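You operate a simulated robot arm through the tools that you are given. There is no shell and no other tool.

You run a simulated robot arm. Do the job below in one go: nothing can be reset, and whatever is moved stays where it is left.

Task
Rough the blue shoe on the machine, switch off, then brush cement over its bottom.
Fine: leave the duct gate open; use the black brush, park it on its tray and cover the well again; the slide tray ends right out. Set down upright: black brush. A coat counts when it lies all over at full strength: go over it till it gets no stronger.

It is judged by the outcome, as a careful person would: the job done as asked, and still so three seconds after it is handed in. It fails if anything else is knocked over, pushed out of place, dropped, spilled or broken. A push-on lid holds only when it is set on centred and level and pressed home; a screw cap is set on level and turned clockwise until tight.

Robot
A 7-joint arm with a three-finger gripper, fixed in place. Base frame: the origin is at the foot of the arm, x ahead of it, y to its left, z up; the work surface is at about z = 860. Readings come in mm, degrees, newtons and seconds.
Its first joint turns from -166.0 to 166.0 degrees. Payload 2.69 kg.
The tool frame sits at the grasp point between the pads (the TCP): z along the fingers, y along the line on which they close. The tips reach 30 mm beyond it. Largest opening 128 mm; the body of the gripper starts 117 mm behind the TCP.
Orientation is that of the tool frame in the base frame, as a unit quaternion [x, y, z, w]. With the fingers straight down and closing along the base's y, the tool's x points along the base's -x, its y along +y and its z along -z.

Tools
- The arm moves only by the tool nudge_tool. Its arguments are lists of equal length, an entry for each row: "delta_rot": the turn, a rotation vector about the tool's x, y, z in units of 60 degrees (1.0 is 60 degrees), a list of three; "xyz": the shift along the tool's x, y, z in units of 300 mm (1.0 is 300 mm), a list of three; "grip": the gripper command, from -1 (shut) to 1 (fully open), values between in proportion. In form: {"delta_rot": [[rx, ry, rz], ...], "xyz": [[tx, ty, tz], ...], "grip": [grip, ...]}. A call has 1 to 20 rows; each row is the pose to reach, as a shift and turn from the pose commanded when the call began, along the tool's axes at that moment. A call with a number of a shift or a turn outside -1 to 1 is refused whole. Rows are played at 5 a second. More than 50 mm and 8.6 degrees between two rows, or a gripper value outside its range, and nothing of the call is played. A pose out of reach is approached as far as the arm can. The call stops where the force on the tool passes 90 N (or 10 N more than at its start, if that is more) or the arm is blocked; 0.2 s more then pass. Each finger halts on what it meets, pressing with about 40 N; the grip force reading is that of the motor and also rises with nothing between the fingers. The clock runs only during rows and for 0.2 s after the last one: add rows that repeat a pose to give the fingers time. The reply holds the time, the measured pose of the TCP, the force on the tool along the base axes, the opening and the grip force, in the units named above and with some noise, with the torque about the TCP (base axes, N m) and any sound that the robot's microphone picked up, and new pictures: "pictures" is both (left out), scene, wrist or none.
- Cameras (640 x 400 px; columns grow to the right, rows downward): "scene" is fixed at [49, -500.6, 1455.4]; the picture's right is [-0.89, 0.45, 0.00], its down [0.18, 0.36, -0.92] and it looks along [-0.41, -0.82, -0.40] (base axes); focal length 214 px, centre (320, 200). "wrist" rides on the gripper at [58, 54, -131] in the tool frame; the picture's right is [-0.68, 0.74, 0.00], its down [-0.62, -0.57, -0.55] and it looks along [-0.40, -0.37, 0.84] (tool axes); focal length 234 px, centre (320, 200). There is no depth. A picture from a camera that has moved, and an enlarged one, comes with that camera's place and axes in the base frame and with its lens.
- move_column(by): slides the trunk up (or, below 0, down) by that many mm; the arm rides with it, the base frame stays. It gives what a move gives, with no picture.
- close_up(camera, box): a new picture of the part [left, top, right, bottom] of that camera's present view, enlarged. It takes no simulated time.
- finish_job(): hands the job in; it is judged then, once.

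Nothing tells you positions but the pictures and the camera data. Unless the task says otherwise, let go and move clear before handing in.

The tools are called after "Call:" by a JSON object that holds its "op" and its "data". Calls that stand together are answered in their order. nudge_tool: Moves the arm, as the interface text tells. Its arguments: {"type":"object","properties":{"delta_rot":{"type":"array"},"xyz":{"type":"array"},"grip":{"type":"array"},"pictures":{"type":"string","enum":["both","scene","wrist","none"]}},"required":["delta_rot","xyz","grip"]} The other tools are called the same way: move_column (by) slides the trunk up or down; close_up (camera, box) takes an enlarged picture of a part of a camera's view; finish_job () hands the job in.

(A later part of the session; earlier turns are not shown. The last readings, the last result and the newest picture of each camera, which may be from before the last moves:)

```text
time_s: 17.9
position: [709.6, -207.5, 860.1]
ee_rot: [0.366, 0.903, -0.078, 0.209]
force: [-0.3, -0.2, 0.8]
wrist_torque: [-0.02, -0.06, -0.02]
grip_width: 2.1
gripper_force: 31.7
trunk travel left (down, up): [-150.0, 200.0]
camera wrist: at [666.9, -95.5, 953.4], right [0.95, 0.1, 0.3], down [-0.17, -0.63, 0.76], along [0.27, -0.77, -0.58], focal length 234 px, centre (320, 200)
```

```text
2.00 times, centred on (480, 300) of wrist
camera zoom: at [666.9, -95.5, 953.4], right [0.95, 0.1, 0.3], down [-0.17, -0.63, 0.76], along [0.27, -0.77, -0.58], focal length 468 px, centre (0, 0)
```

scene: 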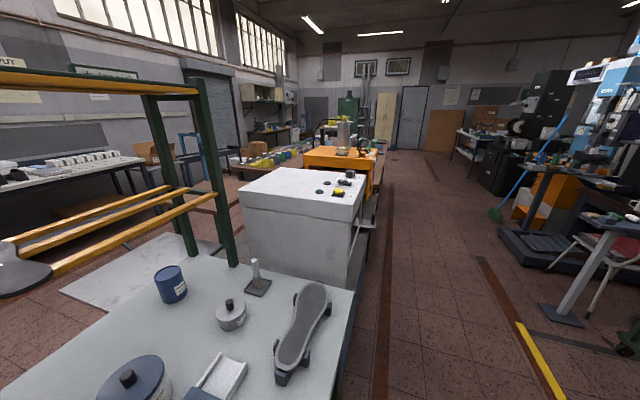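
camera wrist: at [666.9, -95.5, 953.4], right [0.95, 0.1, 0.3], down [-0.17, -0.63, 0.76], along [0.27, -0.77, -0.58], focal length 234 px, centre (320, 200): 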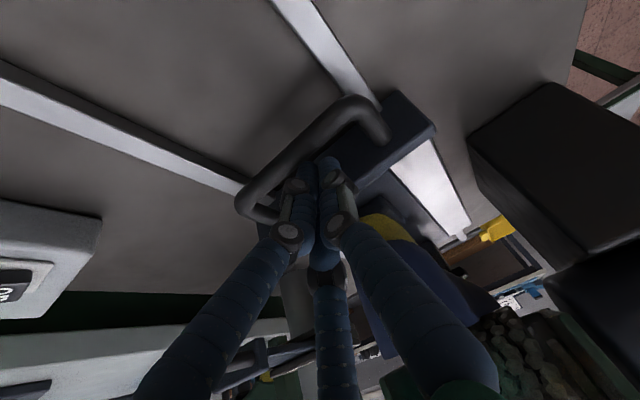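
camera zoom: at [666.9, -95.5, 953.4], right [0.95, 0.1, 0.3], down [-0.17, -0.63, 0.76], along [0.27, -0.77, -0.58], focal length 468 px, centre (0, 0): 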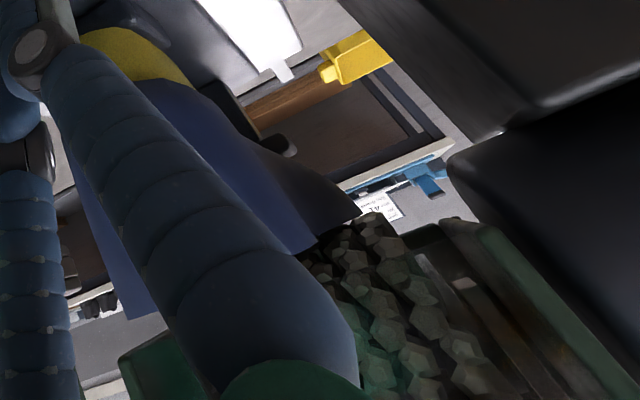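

No resistance and the toe is going under the roller. I continue another 80 mm, watching clearance to the hood.

Call:
{"op": "nudge_tool", "data": {"delta_rot": [[0, 0, 0], [0, 0, 0], [0, 0, 0], [0, 0, 0], [0, 0, 0], [0, 0, 0], [0, 0, 0], [0, 0, 0]], "xyz": [[-0.0299, -0.0012, 0.0145], [-0.0599, -0.0023, 0.0291], [-0.0898, -0.0035, 0.0436], [-0.1197, -0.0047, 0.0581], [-0.1497, -0.0058, 0.0727], [-0.1796, -0.007, 0.0872], [-0.2095, -0.0082, 0.1017], [-0.2395, -0.0093, 0.1163]], "grip": [-1, -1, -1, -1, -1, -1, -1, -1], "pictures": "wrist"}}

Call:
{"op": "close_up", "data": {"camera": "wrist", "box": [220, 200, 540, 400]}}

```text
time_s: 19.7
position: [766.4, -266.3, 860.4]
ee_rot: [0.367, 0.903, -0.079, 0.21]
force: [-0.4, -0.7, 0.8]
wrist_torque: [-0.02, -0.02, 0.03]
grip_width: 1.9
gripper_force: 31.0
trunk travel left (down, up): [-150.0, 200.0]
camera wrist: at [722.4, -153.6, 953.0], right [0.95, 0.1, 0.3], down [-0.17, -0.63, 0.76], along [0.27, -0.77, -0.58], focal length 234 px, centre (320, 200)
```

wrist: 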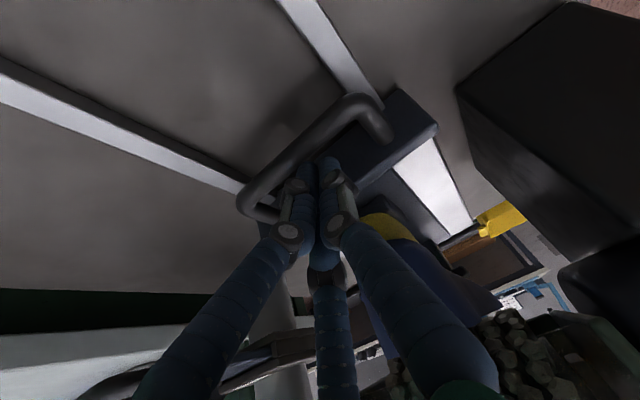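

```text
2.00 times, centred on (380, 300) of wrist
camera zoom: at [722.4, -153.6, 953.0], right [0.95, 0.1, 0.3], down [-0.17, -0.63, 0.76], along [0.27, -0.77, -0.58], focal length 468 px, centre (200, 0)
```

zoom: 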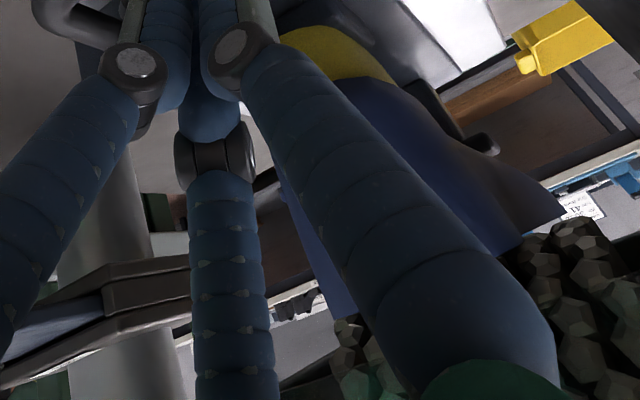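

About 270 mm in with ample hand clearance. I'll go 40 mm further in small steps to bring the heel under the roller.

Call:
{"op": "nudge_tool", "data": {"delta_rot": [[0, 0, 0], [0, 0, 0], [0, 0, 0], [0, 0, 0], [0, 0, 0]], "xyz": [[-0.0239, -0.0009, 0.0116], [-0.0479, -0.0019, 0.0233], [-0.0718, -0.0028, 0.0349], [-0.0958, -0.0037, 0.0465], [-0.1197, -0.0047, 0.0581]], "grip": [-1, -1, -1, -1, -1], "pictures": "wrist"}}

Call:
{"op": "close_up", "data": {"camera": "wrist", "box": [320, 160, 640, 400]}}

```text
time_s: 20.9
position: [792.9, -295.0, 859.5]
ee_rot: [0.366, 0.903, -0.08, 0.21]
force: [-0.7, 0.3, -0.2]
wrist_torque: [-0.07, -0.07, 0.03]
grip_width: 2.2
gripper_force: 31.5
trunk travel left (down, up): [-150.0, 200.0]
camera wrist: at [749.7, -181.5, 952.8], right [0.95, 0.1, 0.3], down [-0.17, -0.63, 0.76], along [0.27, -0.77, -0.58], focal length 234 px, centre (320, 200)
```

wrist: 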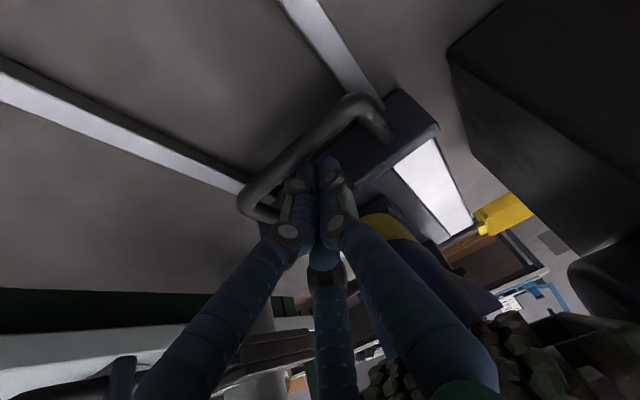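

```text
1.67 times, centred on (480, 280) of wrist
camera zoom: at [749.7, -181.5, 952.8], right [0.95, 0.1, 0.3], down [-0.17, -0.63, 0.76], along [0.27, -0.77, -0.58], focal length 390 px, centre (53, 67)
```

zoom: 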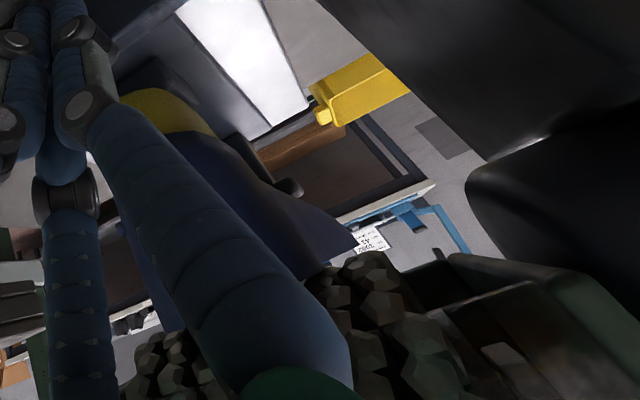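

Call:
{"op": "nudge_tool", "data": {"delta_rot": [[0, 0, 0], [0, 0, 0], [0, 0, 0]], "xyz": [[-0.0239, -0.0009, 0.0116], [-0.0479, -0.0019, 0.0233], [-0.0718, -0.0028, 0.0349]], "grip": [-1, -1, -1], "pictures": "wrist"}}

Call:
{"op": "close_up", "data": {"camera": "scene", "box": [0, 200, 400, 400]}}

```text
time_s: 21.7
position: [806.4, -310.4, 860.6]
ee_rot: [0.366, 0.903, -0.08, 0.21]
force: [-29.3, 30.8, 8.3]
wrist_torque: [-4.36, -4.53, 0.91]
grip_width: 2.0
gripper_force: 31.3
trunk travel left (down, up): [-150.0, 200.0]
camera wrist: at [763.8, -196.9, 953.3], right [0.95, 0.11, 0.3], down [-0.17, -0.63, 0.76], along [0.27, -0.77, -0.58], focal length 234 px, centre (320, 200)
```

wrist: 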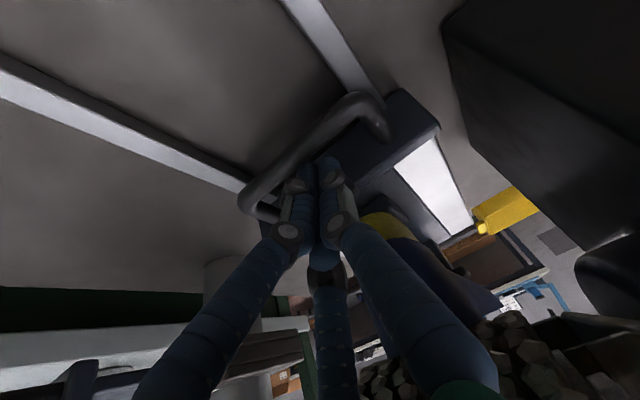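

```text
1.60 times, centred on (200, 300) of scene
camera zoom: at [49.0, -500.6, 1455.4], right [-0.89, 0.45, 0.0], down [0.18, 0.36, -0.92], along [-0.41, -0.82, -0.4], focal length 343 px, centre (512, 40)
```

zoom: 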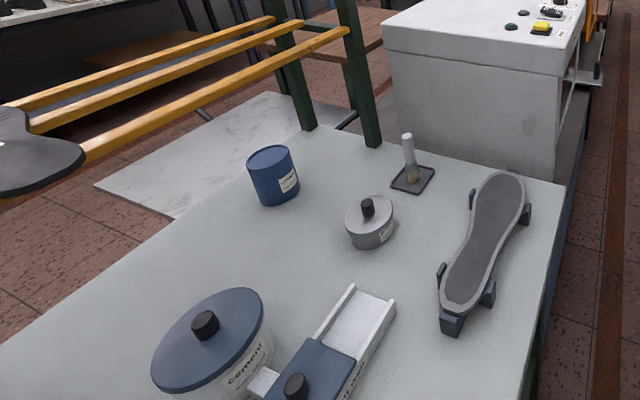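

Resistance of about 42 N with the contact high on the hand (about 140 mm above the fingertips' grasp point), so I stop pushing here; the tray is in by roughly 330 mm. I'll now draw the tray back out slowly with the fingers inside the loop.

Call:
{"op": "nudge_tool", "data": {"delta_rot": [[0, 0, 0], [0, 0, 0], [0, 0, 0], [0, 0, 0], [0, 0, 0], [0, 0, 0], [0, 0, 0], [0, 0, 0]], "xyz": [[0.0299, 0.0012, -0.0145], [0.0599, 0.0023, -0.0291], [0.0898, 0.0035, -0.0436], [0.1197, 0.0047, -0.0581], [0.1497, 0.0058, -0.0727], [0.1796, 0.007, -0.0872], [0.2095, 0.0082, -0.1017], [0.2395, 0.0093, -0.1163]], "grip": [-1, -1, -1, -1, -1, -1, -1, -1], "pictures": "wrist"}}

```text
time_s: 23.5
position: [753.1, -254.1, 858.2]
ee_rot: [0.366, 0.903, -0.079, 0.209]
force: [16.3, -17.2, 7.0]
wrist_torque: [-1.03, -0.41, -0.04]
grip_width: 2.1
gripper_force: 31.4
trunk travel left (down, up): [-150.0, 200.0]
camera wrist: at [710.2, -141.1, 952.3], right [0.95, 0.1, 0.3], down [-0.17, -0.63, 0.76], along [0.27, -0.77, -0.58], focal length 234 px, centre (320, 200)
```

wrist: 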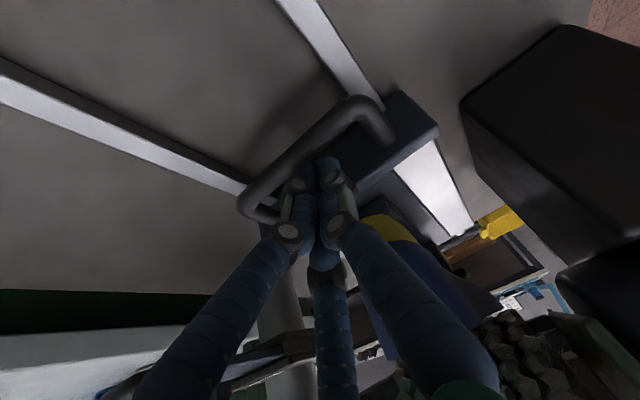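

The bar is hooked and the tray comes out with about 20 N of drag. I'll keep drawing it out steadily.

Call:
{"op": "nudge_tool", "data": {"delta_rot": [[0, 0, 0], [0, 0, 0], [0, 0, 0], [0, 0, 0], [0, 0, 0], [0, 0, 0], [0, 0, 0], [0, 0, 0], [0, 0, 0], [0, 0, 0], [0, 0, 0], [0, 0, 0], [0, 0, 0], [0, 0, 0], [0, 0, 0], [0, 0, 0]], "xyz": [[0.0479, 0.0019, -0.0233], [0.0958, 0.0037, -0.0465], [0.1437, 0.0056, -0.0698], [0.1916, 0.0075, -0.093], [0.2395, 0.0093, -0.1163], [0.2874, 0.0112, -0.1395], [0.3353, 0.0131, -0.1628], [0.3832, 0.0149, -0.186], [0.4311, 0.0168, -0.2093], [0.479, 0.0187, -0.2325], [0.5269, 0.0205, -0.2558], [0.5748, 0.0224, -0.279], [0.6227, 0.0243, -0.3023], [0.6706, 0.0261, -0.3255], [0.7185, 0.028, -0.3488], [0.7664, 0.0299, -0.372]], "grip": [-1, -1, -1, -1, -1, -1, -1, -1, -1, -1, -1, -1, -1, -1, -1, -1], "pictures": "wrist"}}

```text
time_s: 26.9
position: [576.9, -70.6, 859.4]
ee_rot: [0.367, 0.903, -0.079, 0.21]
force: [3.6, -4.9, 6.4]
wrist_torque: [-0.19, -0.16, 0.09]
grip_width: 2.1
gripper_force: 30.8
trunk travel left (down, up): [-150.0, 200.0]
camera wrist: at [533.7, 42.7, 952.5], right [0.95, 0.1, 0.3], down [-0.17, -0.63, 0.76], along [0.27, -0.77, -0.58], focal length 234 px, centre (320, 200)
```

wrist: 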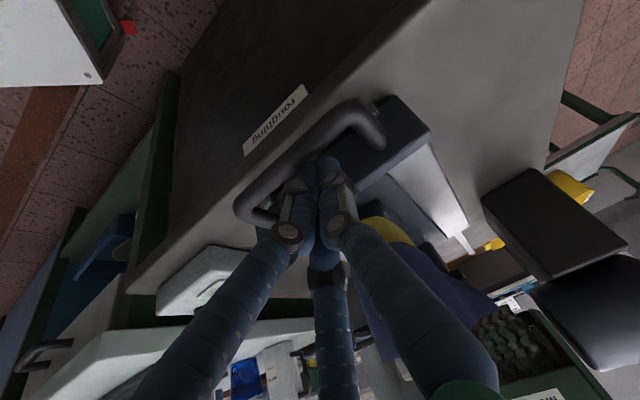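

Nearly out. I'll draw the last bit gently until it meets its stop.

Call:
{"op": "nudge_tool", "data": {"delta_rot": [[0, 0, 0], [0, 0, 0], [0, 0, 0]], "xyz": [[0.0144, 0.0006, -0.007], [0.0287, 0.0011, -0.014], [0.0431, 0.0017, -0.0209]], "grip": [-1, -1, -1], "pictures": "wrist"}}

Call:
{"op": "close_up", "data": {"camera": "wrist", "box": [230, 80, 450, 218]}}

```text
time_s: 27.7
position: [566.7, -60.8, 859.7]
ee_rot: [0.367, 0.903, -0.079, 0.209]
force: [4.9, -4.5, 2.4]
wrist_torque: [-0.13, -0.01, 0.01]
grip_width: 2.1
gripper_force: 31.5
trunk travel left (down, up): [-150.0, 200.0]
camera wrist: at [523.9, 52.7, 952.9], right [0.95, 0.1, 0.3], down [-0.17, -0.63, 0.76], along [0.27, -0.77, -0.58], focal length 234 px, centre (320, 200)
```

wrist: 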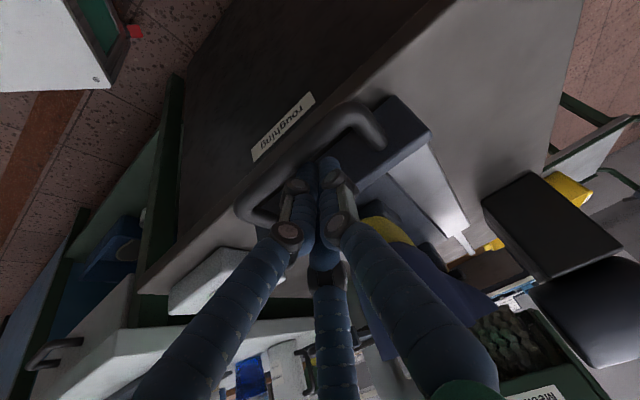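

```text
2.90 times, centred on (340, 149) of wrist
camera zoom: at [523.9, 52.7, 952.9], right [0.95, 0.1, 0.3], down [-0.17, -0.63, 0.76], along [0.27, -0.77, -0.58], focal length 679 px, centre (262, 348)
```

zoom: 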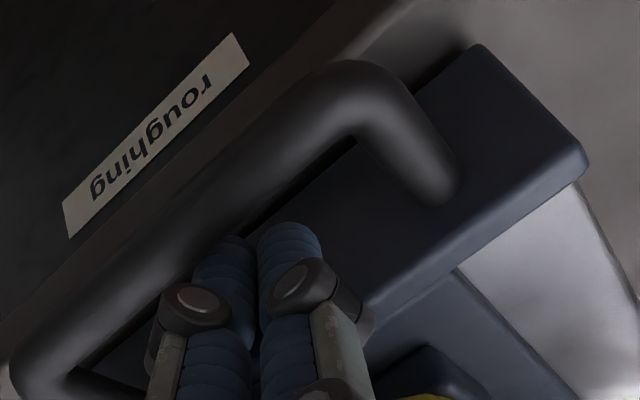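

Call:
{"op": "nudge_tool", "data": {"delta_rot": [[0, 0, 0], [0, 0, 0], [0, 0, 0], [0, 0, 0]], "xyz": [[0.0144, 0.0006, -0.007], [0.0287, 0.0011, -0.014], [0.0431, 0.0017, -0.0209], [0.0431, 0.0017, -0.0209]], "grip": [-1, -1, -1, -1], "pictures": "none"}}

```text
time_s: 28.6
position: [565.6, -53.7, 866.8]
ee_rot: [0.368, 0.901, -0.079, 0.216]
force: [6.4, -4.8, 9.5]
wrist_torque: [-0.14, -0.08, 0.0]
grip_width: 2.2
gripper_force: 31.7
trunk travel left (down, up): [-150.0, 200.0]
stopped in row 4: the force on the tool passed its limit at 95 N (the readings are from after the stop); the commanded pose is now the measured one
```

The tray met its out stop (finger rode up slightly on the bar). I'll lift clear, straighten the hand and look at the sole.

Call:
{"op": "nudge_tool", "data": {"delta_rot": [[0, 0.105, 0], [0, 0.21, 0], [0, 0.315, 0], [0, 0.425, 0]], "xyz": [[-0.055, 0.0013, -0.112], [-0.11, 0.0027, -0.2245], [-0.165, 0.004, -0.3368], [-0.22, 0.0053, -0.449]], "grip": [-1, -1, -1, -1], "pictures": "wrist"}}

Call:
{"op": "close_up", "data": {"camera": "wrist", "box": [300, 130, 540, 310]}}

```text
time_s: 29.6
position: [561.3, -50.4, 1016.8]
ee_rot: [0.376, 0.926, 0.004, 0.01]
force: [-1.0, 0.6, 0.8]
wrist_torque: [-0.02, -0.04, 0.0]
grip_width: 2.1
gripper_force: 31.6
trunk travel left (down, up): [-150.0, 200.0]
camera wrist: at [553.4, 26.2, 1147.1], right [1.0, 0.06, 0.02], down [0.04, -0.84, 0.55], along [0.05, -0.55, -0.84], focal length 234 px, centre (320, 200)
```

wrist: 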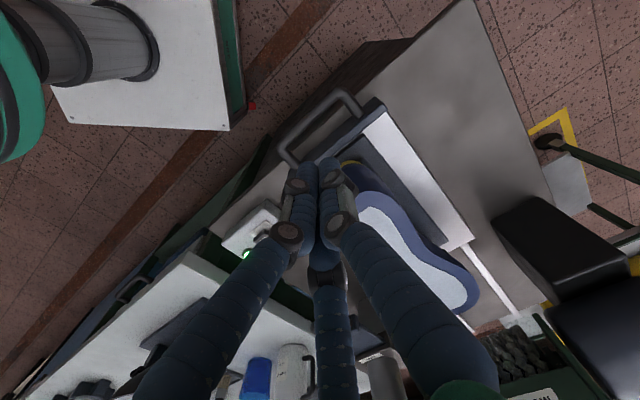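

```text
2.22 times, centred on (420, 220) of wrist
camera zoom: at [553.4, 26.2, 1147.1], right [1.0, 0.06, 0.02], down [0.04, -0.84, 0.55], along [0.05, -0.55, -0.84], focal length 520 px, centre (98, 156)
```

zoom: 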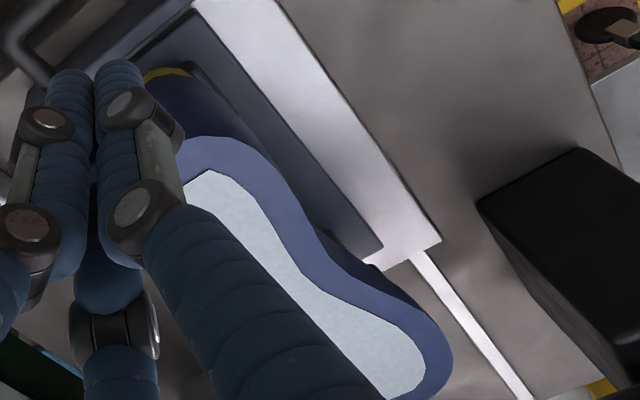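

The sole still looks smooth from here, but the finger hides much of it. I'll move to get an unobstructed view of the sole and the roller.

Call:
{"op": "nudge_tool", "data": {"delta_rot": [[0, 0, 0], [0, 0, 0], [0, 0, 0], [0, 0, 0], [0, 0, 0]], "xyz": [[-0.113, 0.0355, -0.0887], [-0.226, 0.071, -0.177], [-0.339, 0.1066, -0.266], [-0.4525, 0.142, -0.355], [-0.5657, 0.1777, -0.443]], "grip": [-1, -1, -1, -1, -1], "pictures": "wrist"}}

Call:
{"op": "close_up", "data": {"camera": "wrist", "box": [200, 60, 400, 210]}}

Call:
{"op": "close_up", "data": {"camera": "wrist", "box": [200, 200, 520, 400]}}

```text
time_s: 30.8
position: [716.9, -132.9, 1152.0]
ee_rot: [0.377, 0.926, 0.003, 0.01]
force: [-0.4, 0.0, -0.2]
wrist_torque: [-0.05, -0.04, 0.01]
grip_width: 2.0
gripper_force: 32.0
trunk travel left (down, up): [-150.0, 200.0]
camera wrist: at [709.6, -53.9, 1283.1], right [1.0, 0.06, 0.02], down [0.04, -0.83, 0.55], along [0.05, -0.55, -0.83], focal length 234 px, centre (320, 200)
```

wrist: 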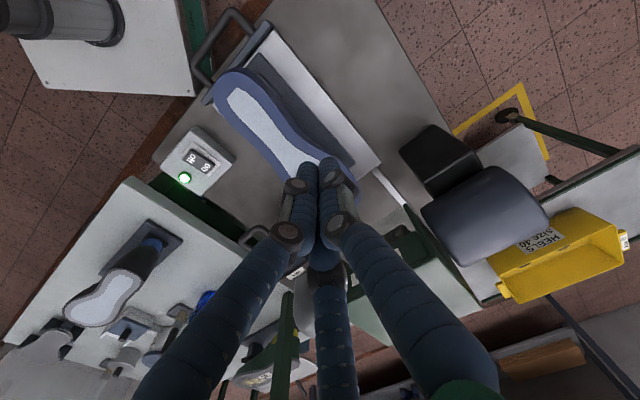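

```text
2.67 times, centred on (300, 135) of wrist
camera zoom: at [709.6, -53.9, 1283.1], right [1.0, 0.06, 0.02], down [0.04, -0.83, 0.55], along [0.05, -0.55, -0.83], focal length 624 px, centre (373, 373)
```

zoom: 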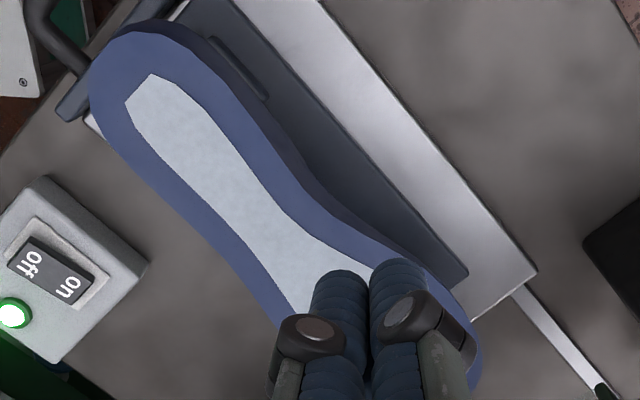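

```text
2.00 times, centred on (360, 300) of wrist
camera zoom: at [709.6, -53.9, 1283.1], right [1.0, 0.06, 0.02], down [0.04, -0.83, 0.55], along [0.05, -0.55, -0.83], focal length 468 px, centre (240, 0)
```

zoom: 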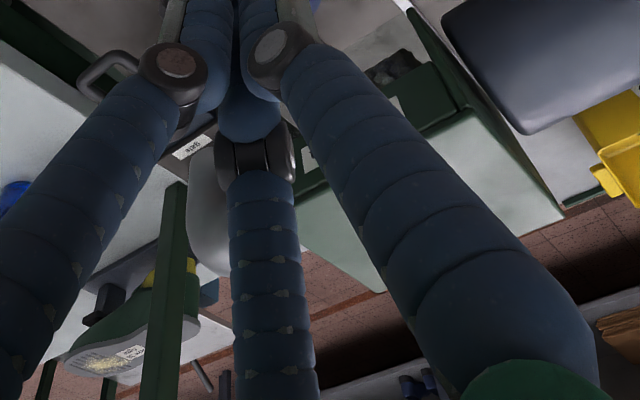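

Call:
{"op": "close_up", "data": {"camera": "wrist", "box": [215, 75, 315, 140]}}

Call:
{"op": "close_up", "data": {"camera": "wrist", "box": [50, 250, 170, 340]}}

Call:
{"op": "close_up", "data": {"camera": "wrist", "box": [360, 110, 640, 310]}}

```text
6.15 times, centred on (265, 108) of wrist
camera zoom: at [709.6, -53.9, 1283.1], right [1.0, 0.06, 0.02], down [0.04, -0.83, 0.55], along [0.05, -0.55, -0.83], focal length 1441 px, centre (658, 769)
```

zoom: 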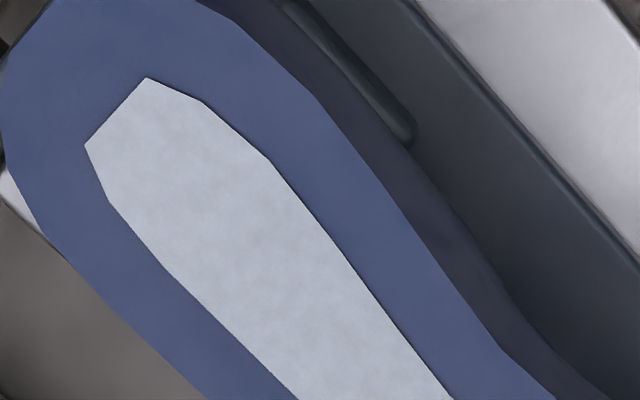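

```text
4.44 times, centred on (110, 295) of wrist
camera zoom: at [709.6, -53.9, 1283.1], right [1.0, 0.06, 0.02], down [0.04, -0.83, 0.55], along [0.05, -0.55, -0.83], focal length 1041 px, centre (1253, -222)
```

zoom: 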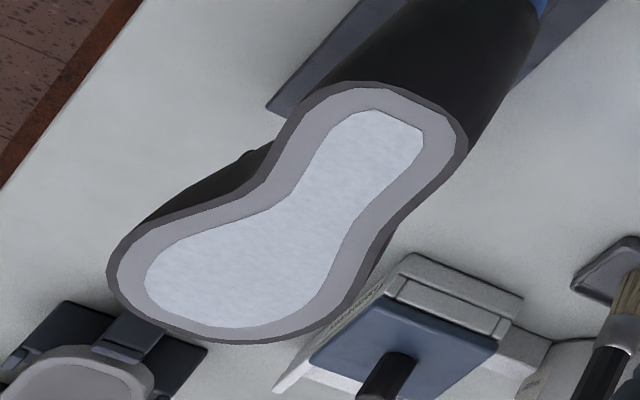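

```text
2.00 times, centred on (500, 210) of wrist
camera zoom: at [709.6, -53.9, 1283.1], right [1.0, 0.06, 0.02], down [0.04, -0.83, 0.55], along [0.05, -0.55, -0.83], focal length 468 px, centre (-40, 180)
```

zoom: 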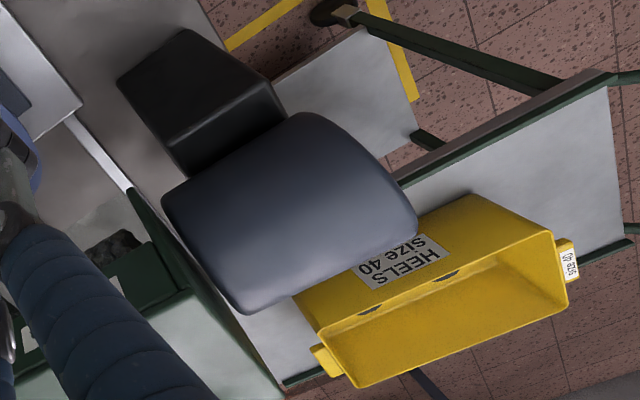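

The lamp is on but the sole looks unchanged, same as the un-worked black shoe. I need a low, frontal look at the roller, so I'll open the fingers and tilt to look forward.

Call:
{"op": "nudge_tool", "data": {"delta_rot": [[0, -0.14, 0], [0, -0.28, 0], [0, -0.42, 0], [0, -0.56, 0], [0, -0.68, 0]], "xyz": [[-0.02, 0.003, 0.035], [-0.04, 0.006, 0.07], [-0.06, 0.008, 0.104], [-0.08, 0.01, 0.139], [-0.094, 0.013, 0.173]], "grip": [1, 1, 1, 1, 1], "pictures": "wrist"}}

Call:
{"op": "close_up", "data": {"camera": "wrist", "box": [220, 60, 480, 222]}}

```text
time_s: 32.0
position: [742.4, -149.4, 1100.0]
ee_rot: [0.353, 0.865, -0.128, 0.334]
force: [0.2, -0.8, 0.3]
wrist_torque: [0.0, 0.01, -0.03]
grip_width: 127.7
gripper_force: 0.1
trunk travel left (down, up): [-150.0, 200.0]
camera wrist: at [684.4, -20.3, 1160.8], right [0.87, 0.17, 0.46], down [-0.34, -0.48, 0.81], along [0.36, -0.86, -0.36], focal length 234 px, centre (320, 200)
```

wrist: 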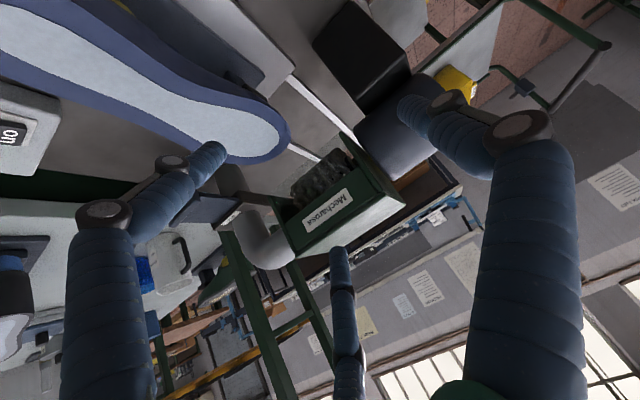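

```text
2.46 times, centred on (350, 141) of wrist
camera zoom: at [684.4, -20.3, 1160.8], right [0.87, 0.17, 0.46], down [-0.34, -0.48, 0.81], along [0.36, -0.86, -0.36], focal length 576 px, centre (246, 345)
```

zoom: 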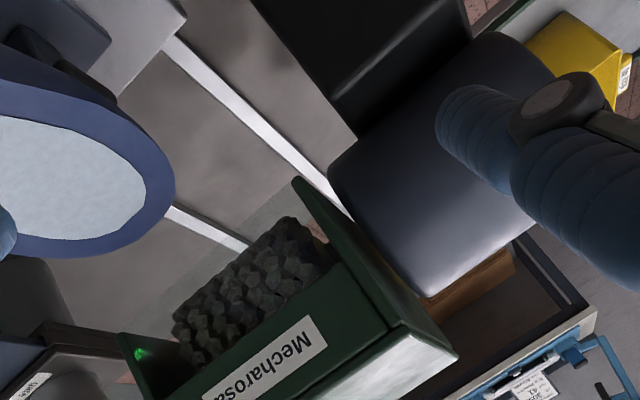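

Call:
{"op": "close_up", "data": {"camera": "wrist", "box": [200, 80, 300, 165]}}

Call:
{"op": "close_up", "data": {"camera": "wrist", "box": [260, 130, 380, 250]}}

Call:
{"op": "close_up", "data": {"camera": "wrist", "box": [0, 0, 200, 160]}}

```text
4.71 times, centred on (250, 122) of wrist
camera zoom: at [684.4, -20.3, 1160.8], right [0.87, 0.17, 0.46], down [-0.34, -0.48, 0.81], along [0.36, -0.86, -0.36], focal length 1102 px, centre (649, 565)
```

zoom: 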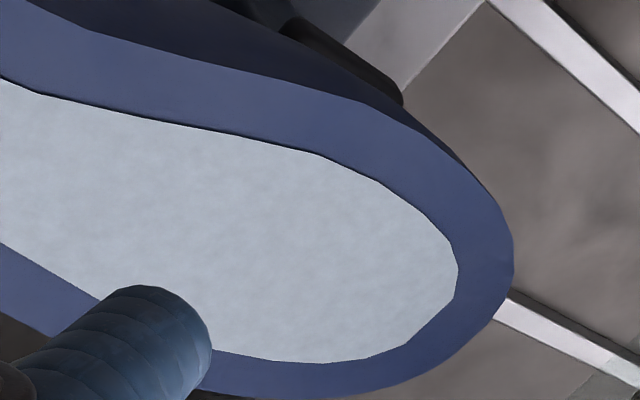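

```text
3.33 times, centred on (320, 190) of wrist
camera zoom: at [684.4, -20.3, 1160.8], right [0.87, 0.17, 0.46], down [-0.34, -0.48, 0.81], along [0.36, -0.86, -0.36], focal length 781 px, centre (320, 233)
```

zoom: 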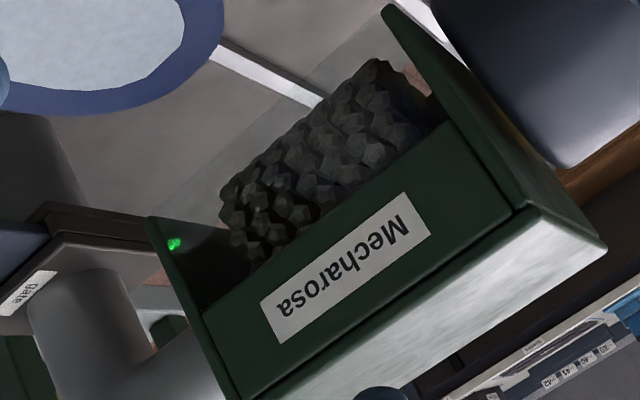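

```text
2.50 times, centred on (100, 80) of wrist
camera zoom: at [684.4, -20.3, 1160.8], right [0.87, 0.17, 0.46], down [-0.34, -0.48, 0.81], along [0.36, -0.86, -0.36], focal length 585 px, centre (870, 500)
```

zoom: 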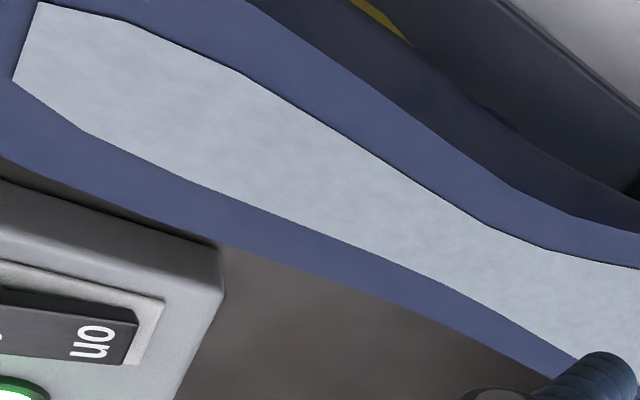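

I'll wait a moment without moving and compare the roller picture to see whether it is really turning.

Call:
{"op": "nudge_tool", "data": {"delta_rot": [[0, 0, 0]], "xyz": [[0, 0, 0]], "grip": [1], "pictures": "none"}}

Call:
{"op": "close_up", "data": {"camera": "wrist", "box": [260, 130, 380, 250]}}

```text
time_s: 32.4
position: [741.8, -148.3, 1100.5]
ee_rot: [0.354, 0.865, -0.128, 0.333]
force: [0.4, -0.1, 0.3]
wrist_torque: [0.01, 0.03, 0.0]
grip_width: 128.0
gripper_force: 0.1
trunk travel left (down, up): [-150.0, 200.0]
```

```text
3.33 times, centred on (320, 190) of wrist
camera zoom: at [684.2, -20.3, 1160.5], right [0.87, 0.17, 0.46], down [-0.33, -0.48, 0.81], along [0.36, -0.86, -0.36], focal length 781 px, centre (320, 233)
```

zoom: 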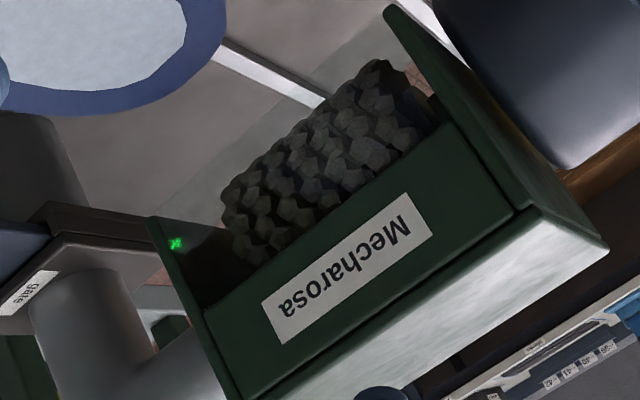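

The roller is turning, and a translucent guard hangs in front of it (what the hand touched). To judge whether the sole changed, I'll compare it with the un-worked black shoe on the bench from a similar distance, moving over there high up.

Call:
{"op": "nudge_tool", "data": {"delta_rot": [[0, 0.114, 0], [0, 0.227, 0], [0, 0.34, 0], [0, 0.454, 0], [0, 0.567, 0], [0, 0.68, 0]], "xyz": [[0.0178, -0.1365, -0.0483], [0.0356, -0.273, -0.0967], [0.0533, -0.4095, -0.145], [0.0711, -0.546, -0.1933], [0.0889, -0.6825, -0.2417], [0.1067, -0.819, -0.29]], "grip": [1, 1, 1, 1, 1, 1], "pictures": "wrist"}}

```text
time_s: 33.8
position: [509.8, -269.6, 1139.5]
ee_rot: [0.375, 0.927, 0.005, 0.01]
force: [-0.4, 0.7, -0.2]
wrist_torque: [-0.02, -0.01, -0.01]
grip_width: 128.1
gripper_force: 0.1
trunk travel left (down, up): [-150.0, 200.0]
camera wrist: at [501.8, -191.0, 1271.3], right [1.0, 0.06, 0.02], down [0.04, -0.84, 0.55], along [0.05, -0.55, -0.84], focal length 234 px, centre (320, 200)
```

wrist: 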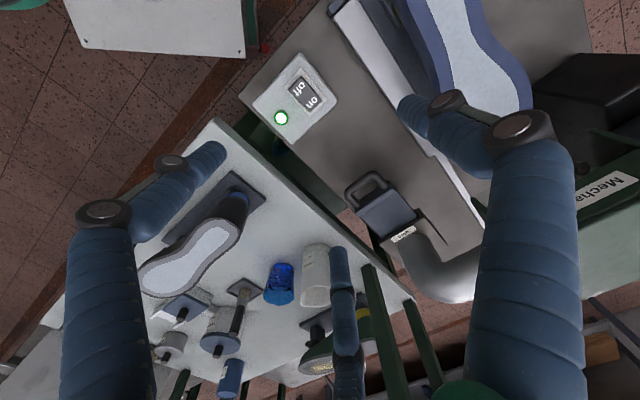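

Call:
{"op": "close_up", "data": {"camera": "wrist", "box": [410, 0, 540, 90]}}

Call:
{"op": "close_up", "data": {"camera": "wrist", "box": [130, 205, 260, 305]}}

Call:
{"op": "close_up", "data": {"camera": "wrist", "box": [335, 160, 445, 250]}}

```text
4.44 times, centred on (475, 45) of wrist
camera zoom: at [501.8, -191.0, 1271.3], right [1.0, 0.06, 0.02], down [0.04, -0.84, 0.55], along [0.05, -0.55, -0.84], focal length 1041 px, centre (-369, 889)
```

zoom: 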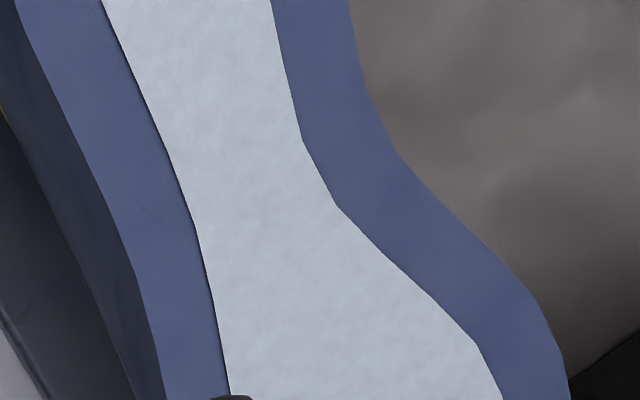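

```text
4.00 times, centred on (195, 255) of wrist
camera zoom: at [501.8, -191.0, 1271.3], right [1.0, 0.06, 0.02], down [0.04, -0.84, 0.55], along [0.05, -0.55, -0.84], focal length 937 px, centre (820, -20)
```

zoom: 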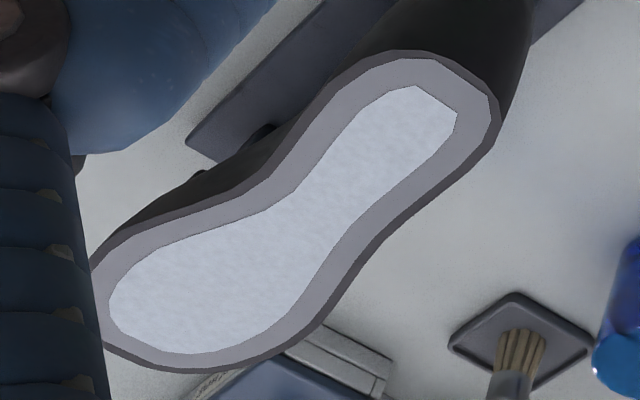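

```text
4.44 times, centred on (390, 205) of wrist
camera zoom: at [501.8, -191.0, 1271.3], right [1.0, 0.06, 0.02], down [0.04, -0.84, 0.55], along [0.05, -0.55, -0.84], focal length 1041 px, centre (9, 178)
```

zoom: 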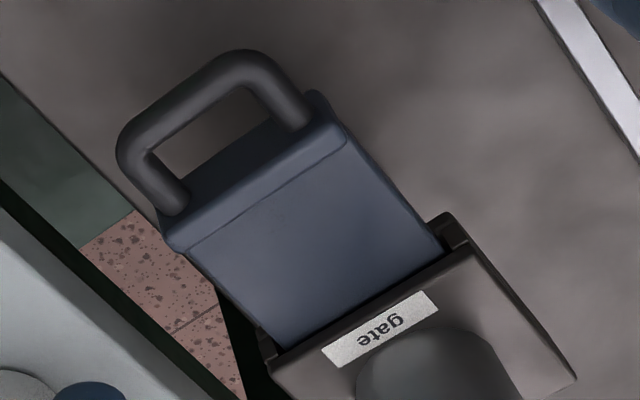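

The black shoe's margin is pale grey (scuffed) while the blue shoe's margin is still plain blue, so I doubt the roller touched the sole. I'll take a low horizontal look to compare the heights of the sole and the roller's underside.

Call:
{"op": "nudge_tool", "data": {"delta_rot": [[0, 0, -0.14], [0, 0, -0.28], [0, 0, -0.417]], "xyz": [[-0.01, 0.022, 0.044], [-0.02, 0.044, 0.089], [-0.0293, 0.0657, 0.133]], "grip": [-1, -1, -1], "pictures": "none"}}

```text
time_s: 34.6
position: [532.6, -260.3, 1100.0]
ee_rot: [0.165, 0.986, 0.001, 0.011]
force: [-0.1, -0.2, 0.4]
wrist_torque: [0.01, -0.01, 0.01]
grip_width: 2.0
gripper_force: 31.2
trunk travel left (down, up): [-150.0, 200.0]
```

Call:
{"op": "nudge_tool", "data": {"delta_rot": [[0, -0.125, 0], [0, -0.25, 0], [0, -0.375, 0], [0, -0.5, 0], [0, -0.625, 0], [0, -0.75, 0], [0, -0.875, 0], [0, -1.0, 0]], "xyz": [[-0.018, 0.0085, 0.029], [-0.036, 0.017, 0.058], [-0.054, 0.0255, 0.0875], [-0.072, 0.034, 0.117], [-0.09, 0.0425, 0.146], [-0.108, 0.051, 0.175], [-0.126, 0.0595, 0.204], [-0.1437, 0.068, 0.2333]], "grip": [-1, -1, -1, -1, -1, -1, -1, -1], "pictures": "wrist"}}

```text
time_s: 36.6
position: [583.6, -200.3, 1012.2]
ee_rot: [0.039, 0.88, -0.028, 0.472]
force: [0.9, -0.5, -0.5]
wrist_torque: [0.0, 0.02, 0.0]
grip_width: 2.3
gripper_force: 31.9
out of reach, approached as far as the arm can: row 7
trunk travel left (down, up): [-150.0, 200.0]
stopped in row 8: the arm was blocked; the commanded pose is now the measured one
camera wrist: at [446.8, -134.5, 1036.4], right [0.44, 0.7, 0.55], down [-0.17, -0.54, 0.82], along [0.88, -0.46, -0.12], focal length 234 px, centre (320, 200)
```

wrist: 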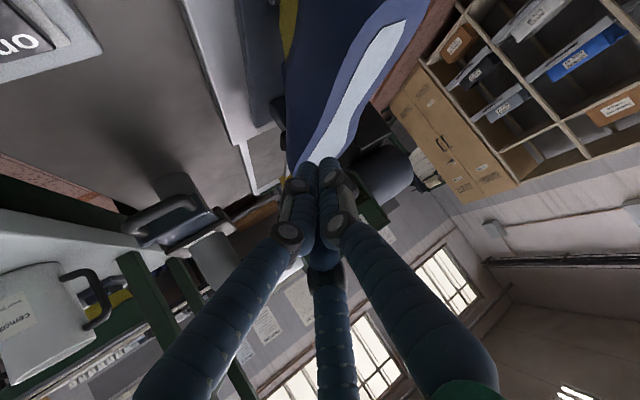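

Blocked at the arm's own limit, and the fingertips hide the roller. I'll turn a little to the left and lower slightly, away from the shoe, to clear the view.

Call:
{"op": "nudge_tool", "data": {"delta_rot": [[0.083, 0, 0.055], [0.167, 0.0025, 0.11]], "xyz": [[0.074, -0.0375, 0.0095], [0.148, -0.075, 0.019]], "grip": [-1, -1], "pictures": "wrist"}}

Call:
{"op": "close_up", "data": {"camera": "wrist", "box": [280, 100, 480, 240]}}

```text
time_s: 37.2
position: [560.2, -222.1, 975.3]
ee_rot: [0.129, 0.872, -0.075, 0.466]
force: [-0.2, -1.0, -0.4]
wrist_torque: [-0.03, 0.0, 0.02]
grip_width: 2.2
gripper_force: 31.4
trunk travel left (down, up): [-150.0, 200.0]
camera wrist: at [440.9, -128.5, 997.7], right [0.58, 0.6, 0.56], down [-0.28, -0.5, 0.82], along [0.77, -0.63, -0.12], focal length 234 px, centre (320, 200)
```

wrist: 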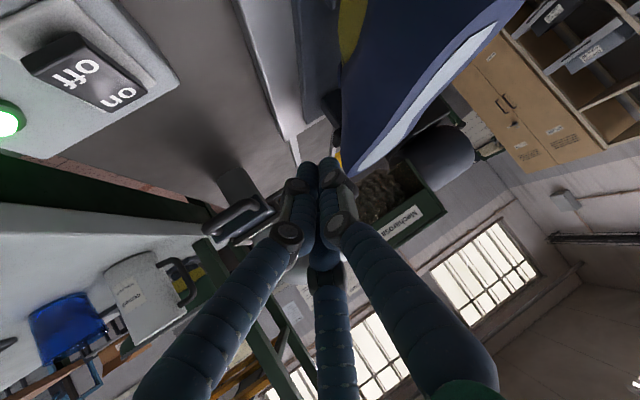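

```text
2.86 times, centred on (380, 170) of wrist
camera zoom: at [440.9, -128.5, 997.7], right [0.58, 0.6, 0.56], down [-0.28, -0.5, 0.82], along [0.77, -0.63, -0.12], focal length 669 px, centre (149, 286)
```

zoom: 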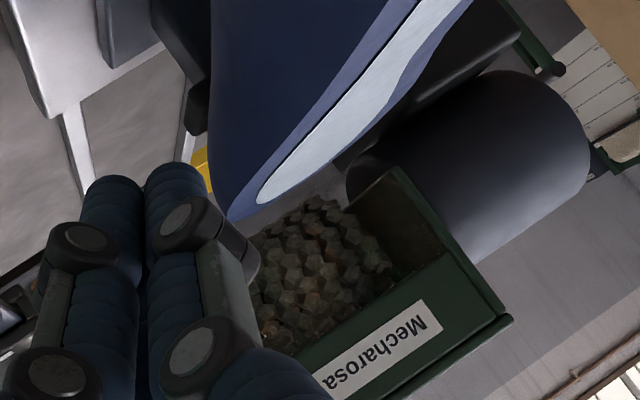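

Sole at about z≈957 and roller underside at about z≈961±4: they are very close, so a quick pass may have barely touched. I'll test by working only the toe half slowly, then compare toe and heel. First back to the handle posture.

Call:
{"op": "nudge_tool", "data": {"delta_rot": [[0.0565, 0.0993, 0.0711], [0.113, 0.1987, 0.1422], [0.1696, 0.298, 0.2133], [0.2261, 0.3974, 0.2844], [0.2826, 0.4967, 0.3555]], "xyz": [[-0.0347, 0.0357, -0.0449], [-0.0693, 0.0713, -0.0897], [-0.104, 0.107, -0.1346], [-0.1387, 0.1427, -0.1795], [-0.1733, 0.1783, -0.2243]], "grip": [-1, -1, -1, -1, -1], "pictures": "wrist"}}

Call:
{"op": "close_up", "data": {"camera": "wrist", "box": [330, 0, 530, 160]}}

```text
time_s: 38.6
position: [569.8, -164.2, 1191.5]
ee_rot: [0.372, 0.866, -0.055, 0.329]
force: [-1.7, 1.3, 0.7]
wrist_torque: [0.02, -0.15, 0.07]
grip_width: 1.8
gripper_force: 31.3
out of reach, approached as far as the arm can: row 1, 2
trunk travel left (down, up): [-150.0, 200.0]
stopped in row 5: the arm was blocked; the commanded pose is now the measured one
camera wrist: at [506.0, -46.5, 1267.1], right [0.84, 0.12, 0.52], down [-0.36, -0.59, 0.72], along [0.4, -0.79, -0.46], focal length 234 px, centre (320, 200)
```

wrist: 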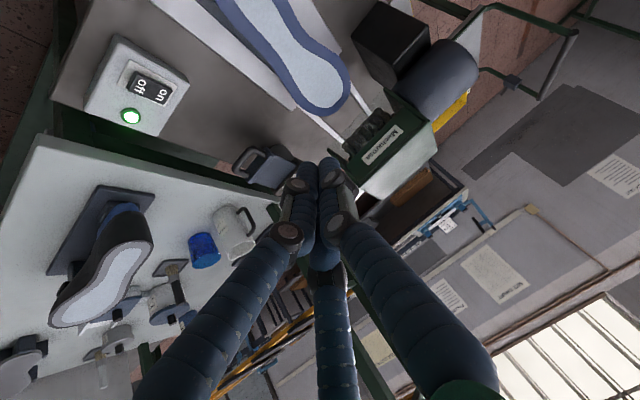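

```text
2.50 times, centred on (430, 80) of wrist
camera zoom: at [506.0, -46.5, 1267.1], right [0.84, 0.12, 0.52], down [-0.36, -0.59, 0.72], along [0.4, -0.79, -0.46], focal length 585 px, centre (45, 500)
```

zoom: 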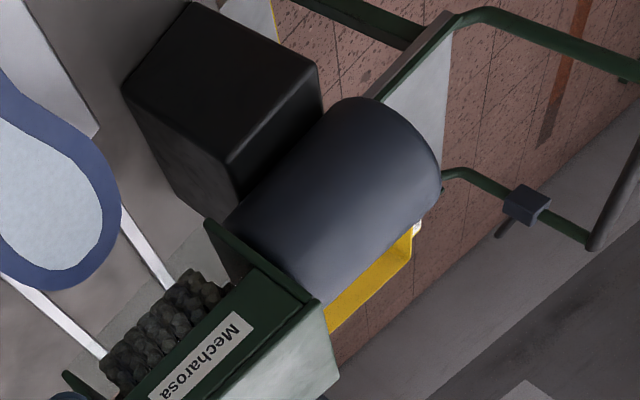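

The arm ran against one of its own joint limits and ended higher than meant, but clear of everything. I'll return to the upright posture used before.

Call:
{"op": "nudge_tool", "data": {"delta_rot": [[0.0282, 0.127, -0.0078], [0.0565, 0.2541, -0.0157], [0.0847, 0.3811, -0.0235], [0.113, 0.5082, -0.0314], [0.1412, 0.6352, -0.0392]], "xyz": [[0, 0, 0], [0, 0, 0], [0, 0, 0], [0, 0, 0], [0, 0, 0]], "grip": [-1, -1, -1, -1, -1], "pictures": "wrist"}}

```text
time_s: 39.8
position: [571.3, -164.7, 1190.9]
ee_rot: [0.377, 0.904, -0.033, 0.198]
force: [1.5, 0.0, 0.0]
wrist_torque: [-0.01, 0.08, -0.04]
grip_width: 2.1
gripper_force: 31.3
out of reach, approached as far as the arm can: row 3, 4, 5
trunk travel left (down, up): [-150.0, 200.0]
camera wrist: at [527.6, -60.5, 1293.6], right [0.94, 0.07, 0.32], down [-0.18, -0.7, 0.69], along [0.28, -0.71, -0.65], focal length 234 px, centre (320, 200)
```

wrist: 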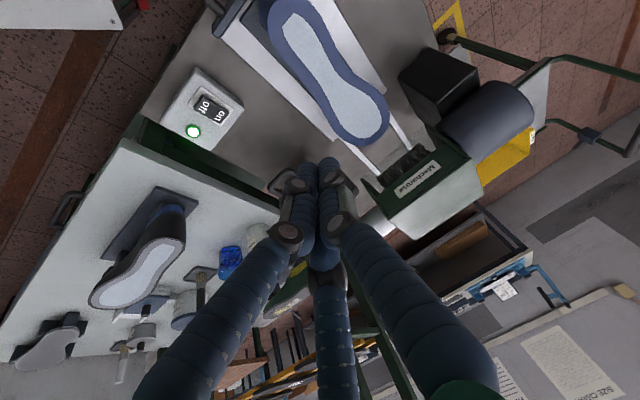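

Call:
{"op": "nudge_tool", "data": {"delta_rot": [[0, 0, 0], [0, 0, 0]], "xyz": [[0, 0, 0.1], [0, 0, 0.2]], "grip": [-1, -1], "pictures": "none"}}

```text
time_s: 40.4
position: [592.5, -176.7, 1134.4]
ee_rot: [0.377, 0.904, -0.033, 0.198]
force: [0.1, -0.4, -1.2]
wrist_torque: [0.01, -0.01, 0.01]
grip_width: 1.9
gripper_force: 31.7
trunk travel left (down, up): [-150.0, 200.0]
```

Call:
{"op": "nudge_tool", "data": {"delta_rot": [[0.0281, 0.1261, -0.0068], [0.0563, 0.2523, -0.0135], [0.0844, 0.3784, -0.0203]], "xyz": [[0, 0, 0], [0, 0, 0], [0, 0, 0]], "grip": [-1, -1, -1], "pictures": "none"}}

```text
time_s: 41.2
position: [587.5, -174.3, 1116.9]
ee_rot: [0.378, 0.909, -0.03, 0.17]
force: [0.4, -1.1, 0.5]
wrist_torque: [0.01, -0.02, -0.02]
grip_width: 2.4
gripper_force: 31.6
out of reach, approached as far as the arm can: row 1, 2, 3
trunk travel left (down, up): [-150.0, 200.0]
```

Call:
{"op": "nudge_tool", "data": {"delta_rot": [[0, 0, 0], [0, 0, 0], [0, 0, 0], [0, 0, 0]], "xyz": [[0.1033, 0.0446, 0.0554], [0.2067, 0.0892, 0.1108], [0.31, 0.1338, 0.1663], [0.4133, 0.1783, 0.2217]], "grip": [-1, -1, -1, -1], "pictures": "wrist"}}

```text
time_s: 42.2
position: [562.3, -64.6, 1017.0]
ee_rot: [0.378, 0.91, -0.029, 0.17]
force: [0.3, -1.2, 1.4]
wrist_torque: [0.02, 0.01, 0.02]
grip_width: 2.1
gripper_force: 31.3
trunk travel left (down, up): [-150.0, 200.0]
camera wrist: at [523.1, 36.3, 1125.2], right [0.96, 0.07, 0.28], down [-0.15, -0.72, 0.68], along [0.25, -0.69, -0.68], focal length 234 px, centre (320, 200)
```

wrist: 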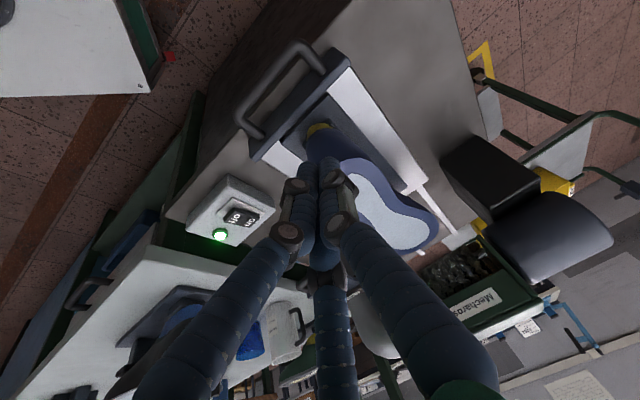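

Call:
{"op": "nudge_tool", "data": {"delta_rot": [[0.018, -0.036, -0.009], [0.037, -0.072, -0.019], [0.0548, -0.1087, -0.0279]], "xyz": [[0.031, -0.0067, 0.1206], [0.062, -0.0133, 0.2411], [0.093, -0.02, 0.3617]], "grip": [-1, -1, -1], "pictures": "wrist"}}

```text
time_s: 43.0
position: [572.8, -70.8, 905.6]
ee_rot: [0.368, 0.902, -0.081, 0.21]
force: [0.3, 1.3, 0.9]
wrist_torque: [0.01, -0.02, 0.0]
grip_width: 2.0
gripper_force: 31.1
trunk travel left (down, up): [-150.0, 200.0]
camera wrist: at [529.0, 43.3, 998.1], right [0.95, 0.1, 0.3], down [-0.18, -0.63, 0.76], along [0.27, -0.77, -0.58], focal length 234 px, centre (320, 200)
```

wrist: 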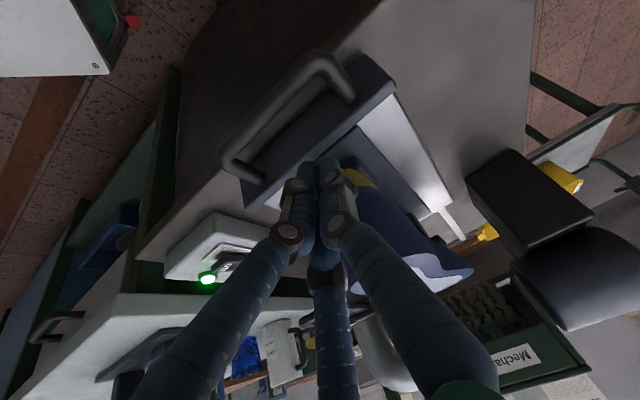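

Call:
{"op": "close_up", "data": {"camera": "wrist", "box": [210, 45, 410, 200]}}

```text
2.58 times, centred on (310, 122) of wrist
camera zoom: at [529.0, 43.3, 998.1], right [0.95, 0.1, 0.3], down [-0.18, -0.63, 0.76], along [0.27, -0.77, -0.58], focal length 604 px, centre (346, 400)
```

zoom: 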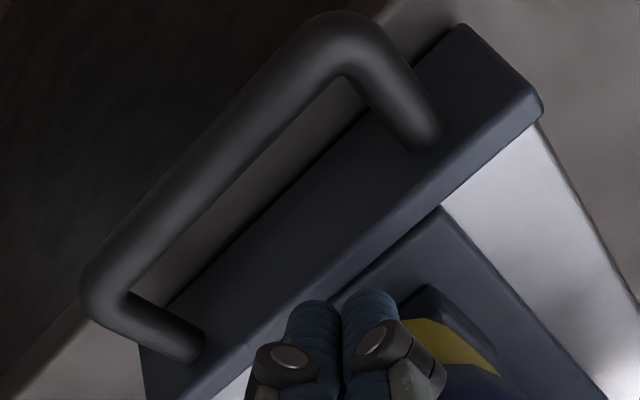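

The loop's centre is a bit further out than where I'm aiming, so I'll shift back about 20 mm and then lower into the loop.

Call:
{"op": "nudge_tool", "data": {"delta_rot": [[0, 0, 0], [0, 0, 0], [0, 0, 0], [0, 0, 0]], "xyz": [[0.063, 0.01, -0.0303], [0.0847, 0.0095, 0.014], [0.1063, 0.009, 0.0585], [0.128, 0.0083, 0.1033]], "grip": [-1, -1, -1, -1], "pictures": "wrist"}}

```text
time_s: 44.0
position: [565.9, -53.7, 871.9]
ee_rot: [0.368, 0.9, -0.079, 0.22]
force: [-1.9, -3.5, 38.4]
wrist_torque: [-0.47, 0.2, -0.09]
grip_width: 2.0
gripper_force: 31.5
trunk travel left (down, up): [-150.0, 200.0]
stopped in row 4: the force on the tool passed its limit at 106 N (the readings are from after the stop); the commanded pose is now the measured one
camera wrist: at [522.1, 59.4, 963.1], right [0.94, 0.1, 0.32], down [-0.19, -0.63, 0.76], along [0.28, -0.77, -0.57], focal length 234 px, centre (320, 200)
```

wrist: 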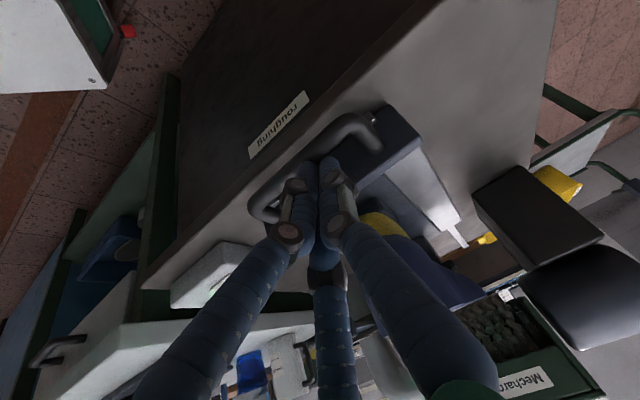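

Call:
{"op": "close_up", "data": {"camera": "wrist", "box": [240, 90, 440, 215]}}

```text
3.20 times, centred on (340, 152) of wrist
camera zoom: at [522.1, 59.4, 963.1], right [0.94, 0.1, 0.32], down [-0.19, -0.63, 0.76], along [0.28, -0.77, -0.57], focal length 749 px, centre (256, 352)
```

zoom: 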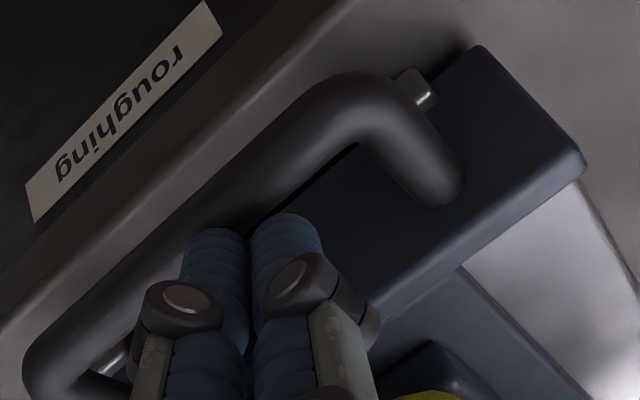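

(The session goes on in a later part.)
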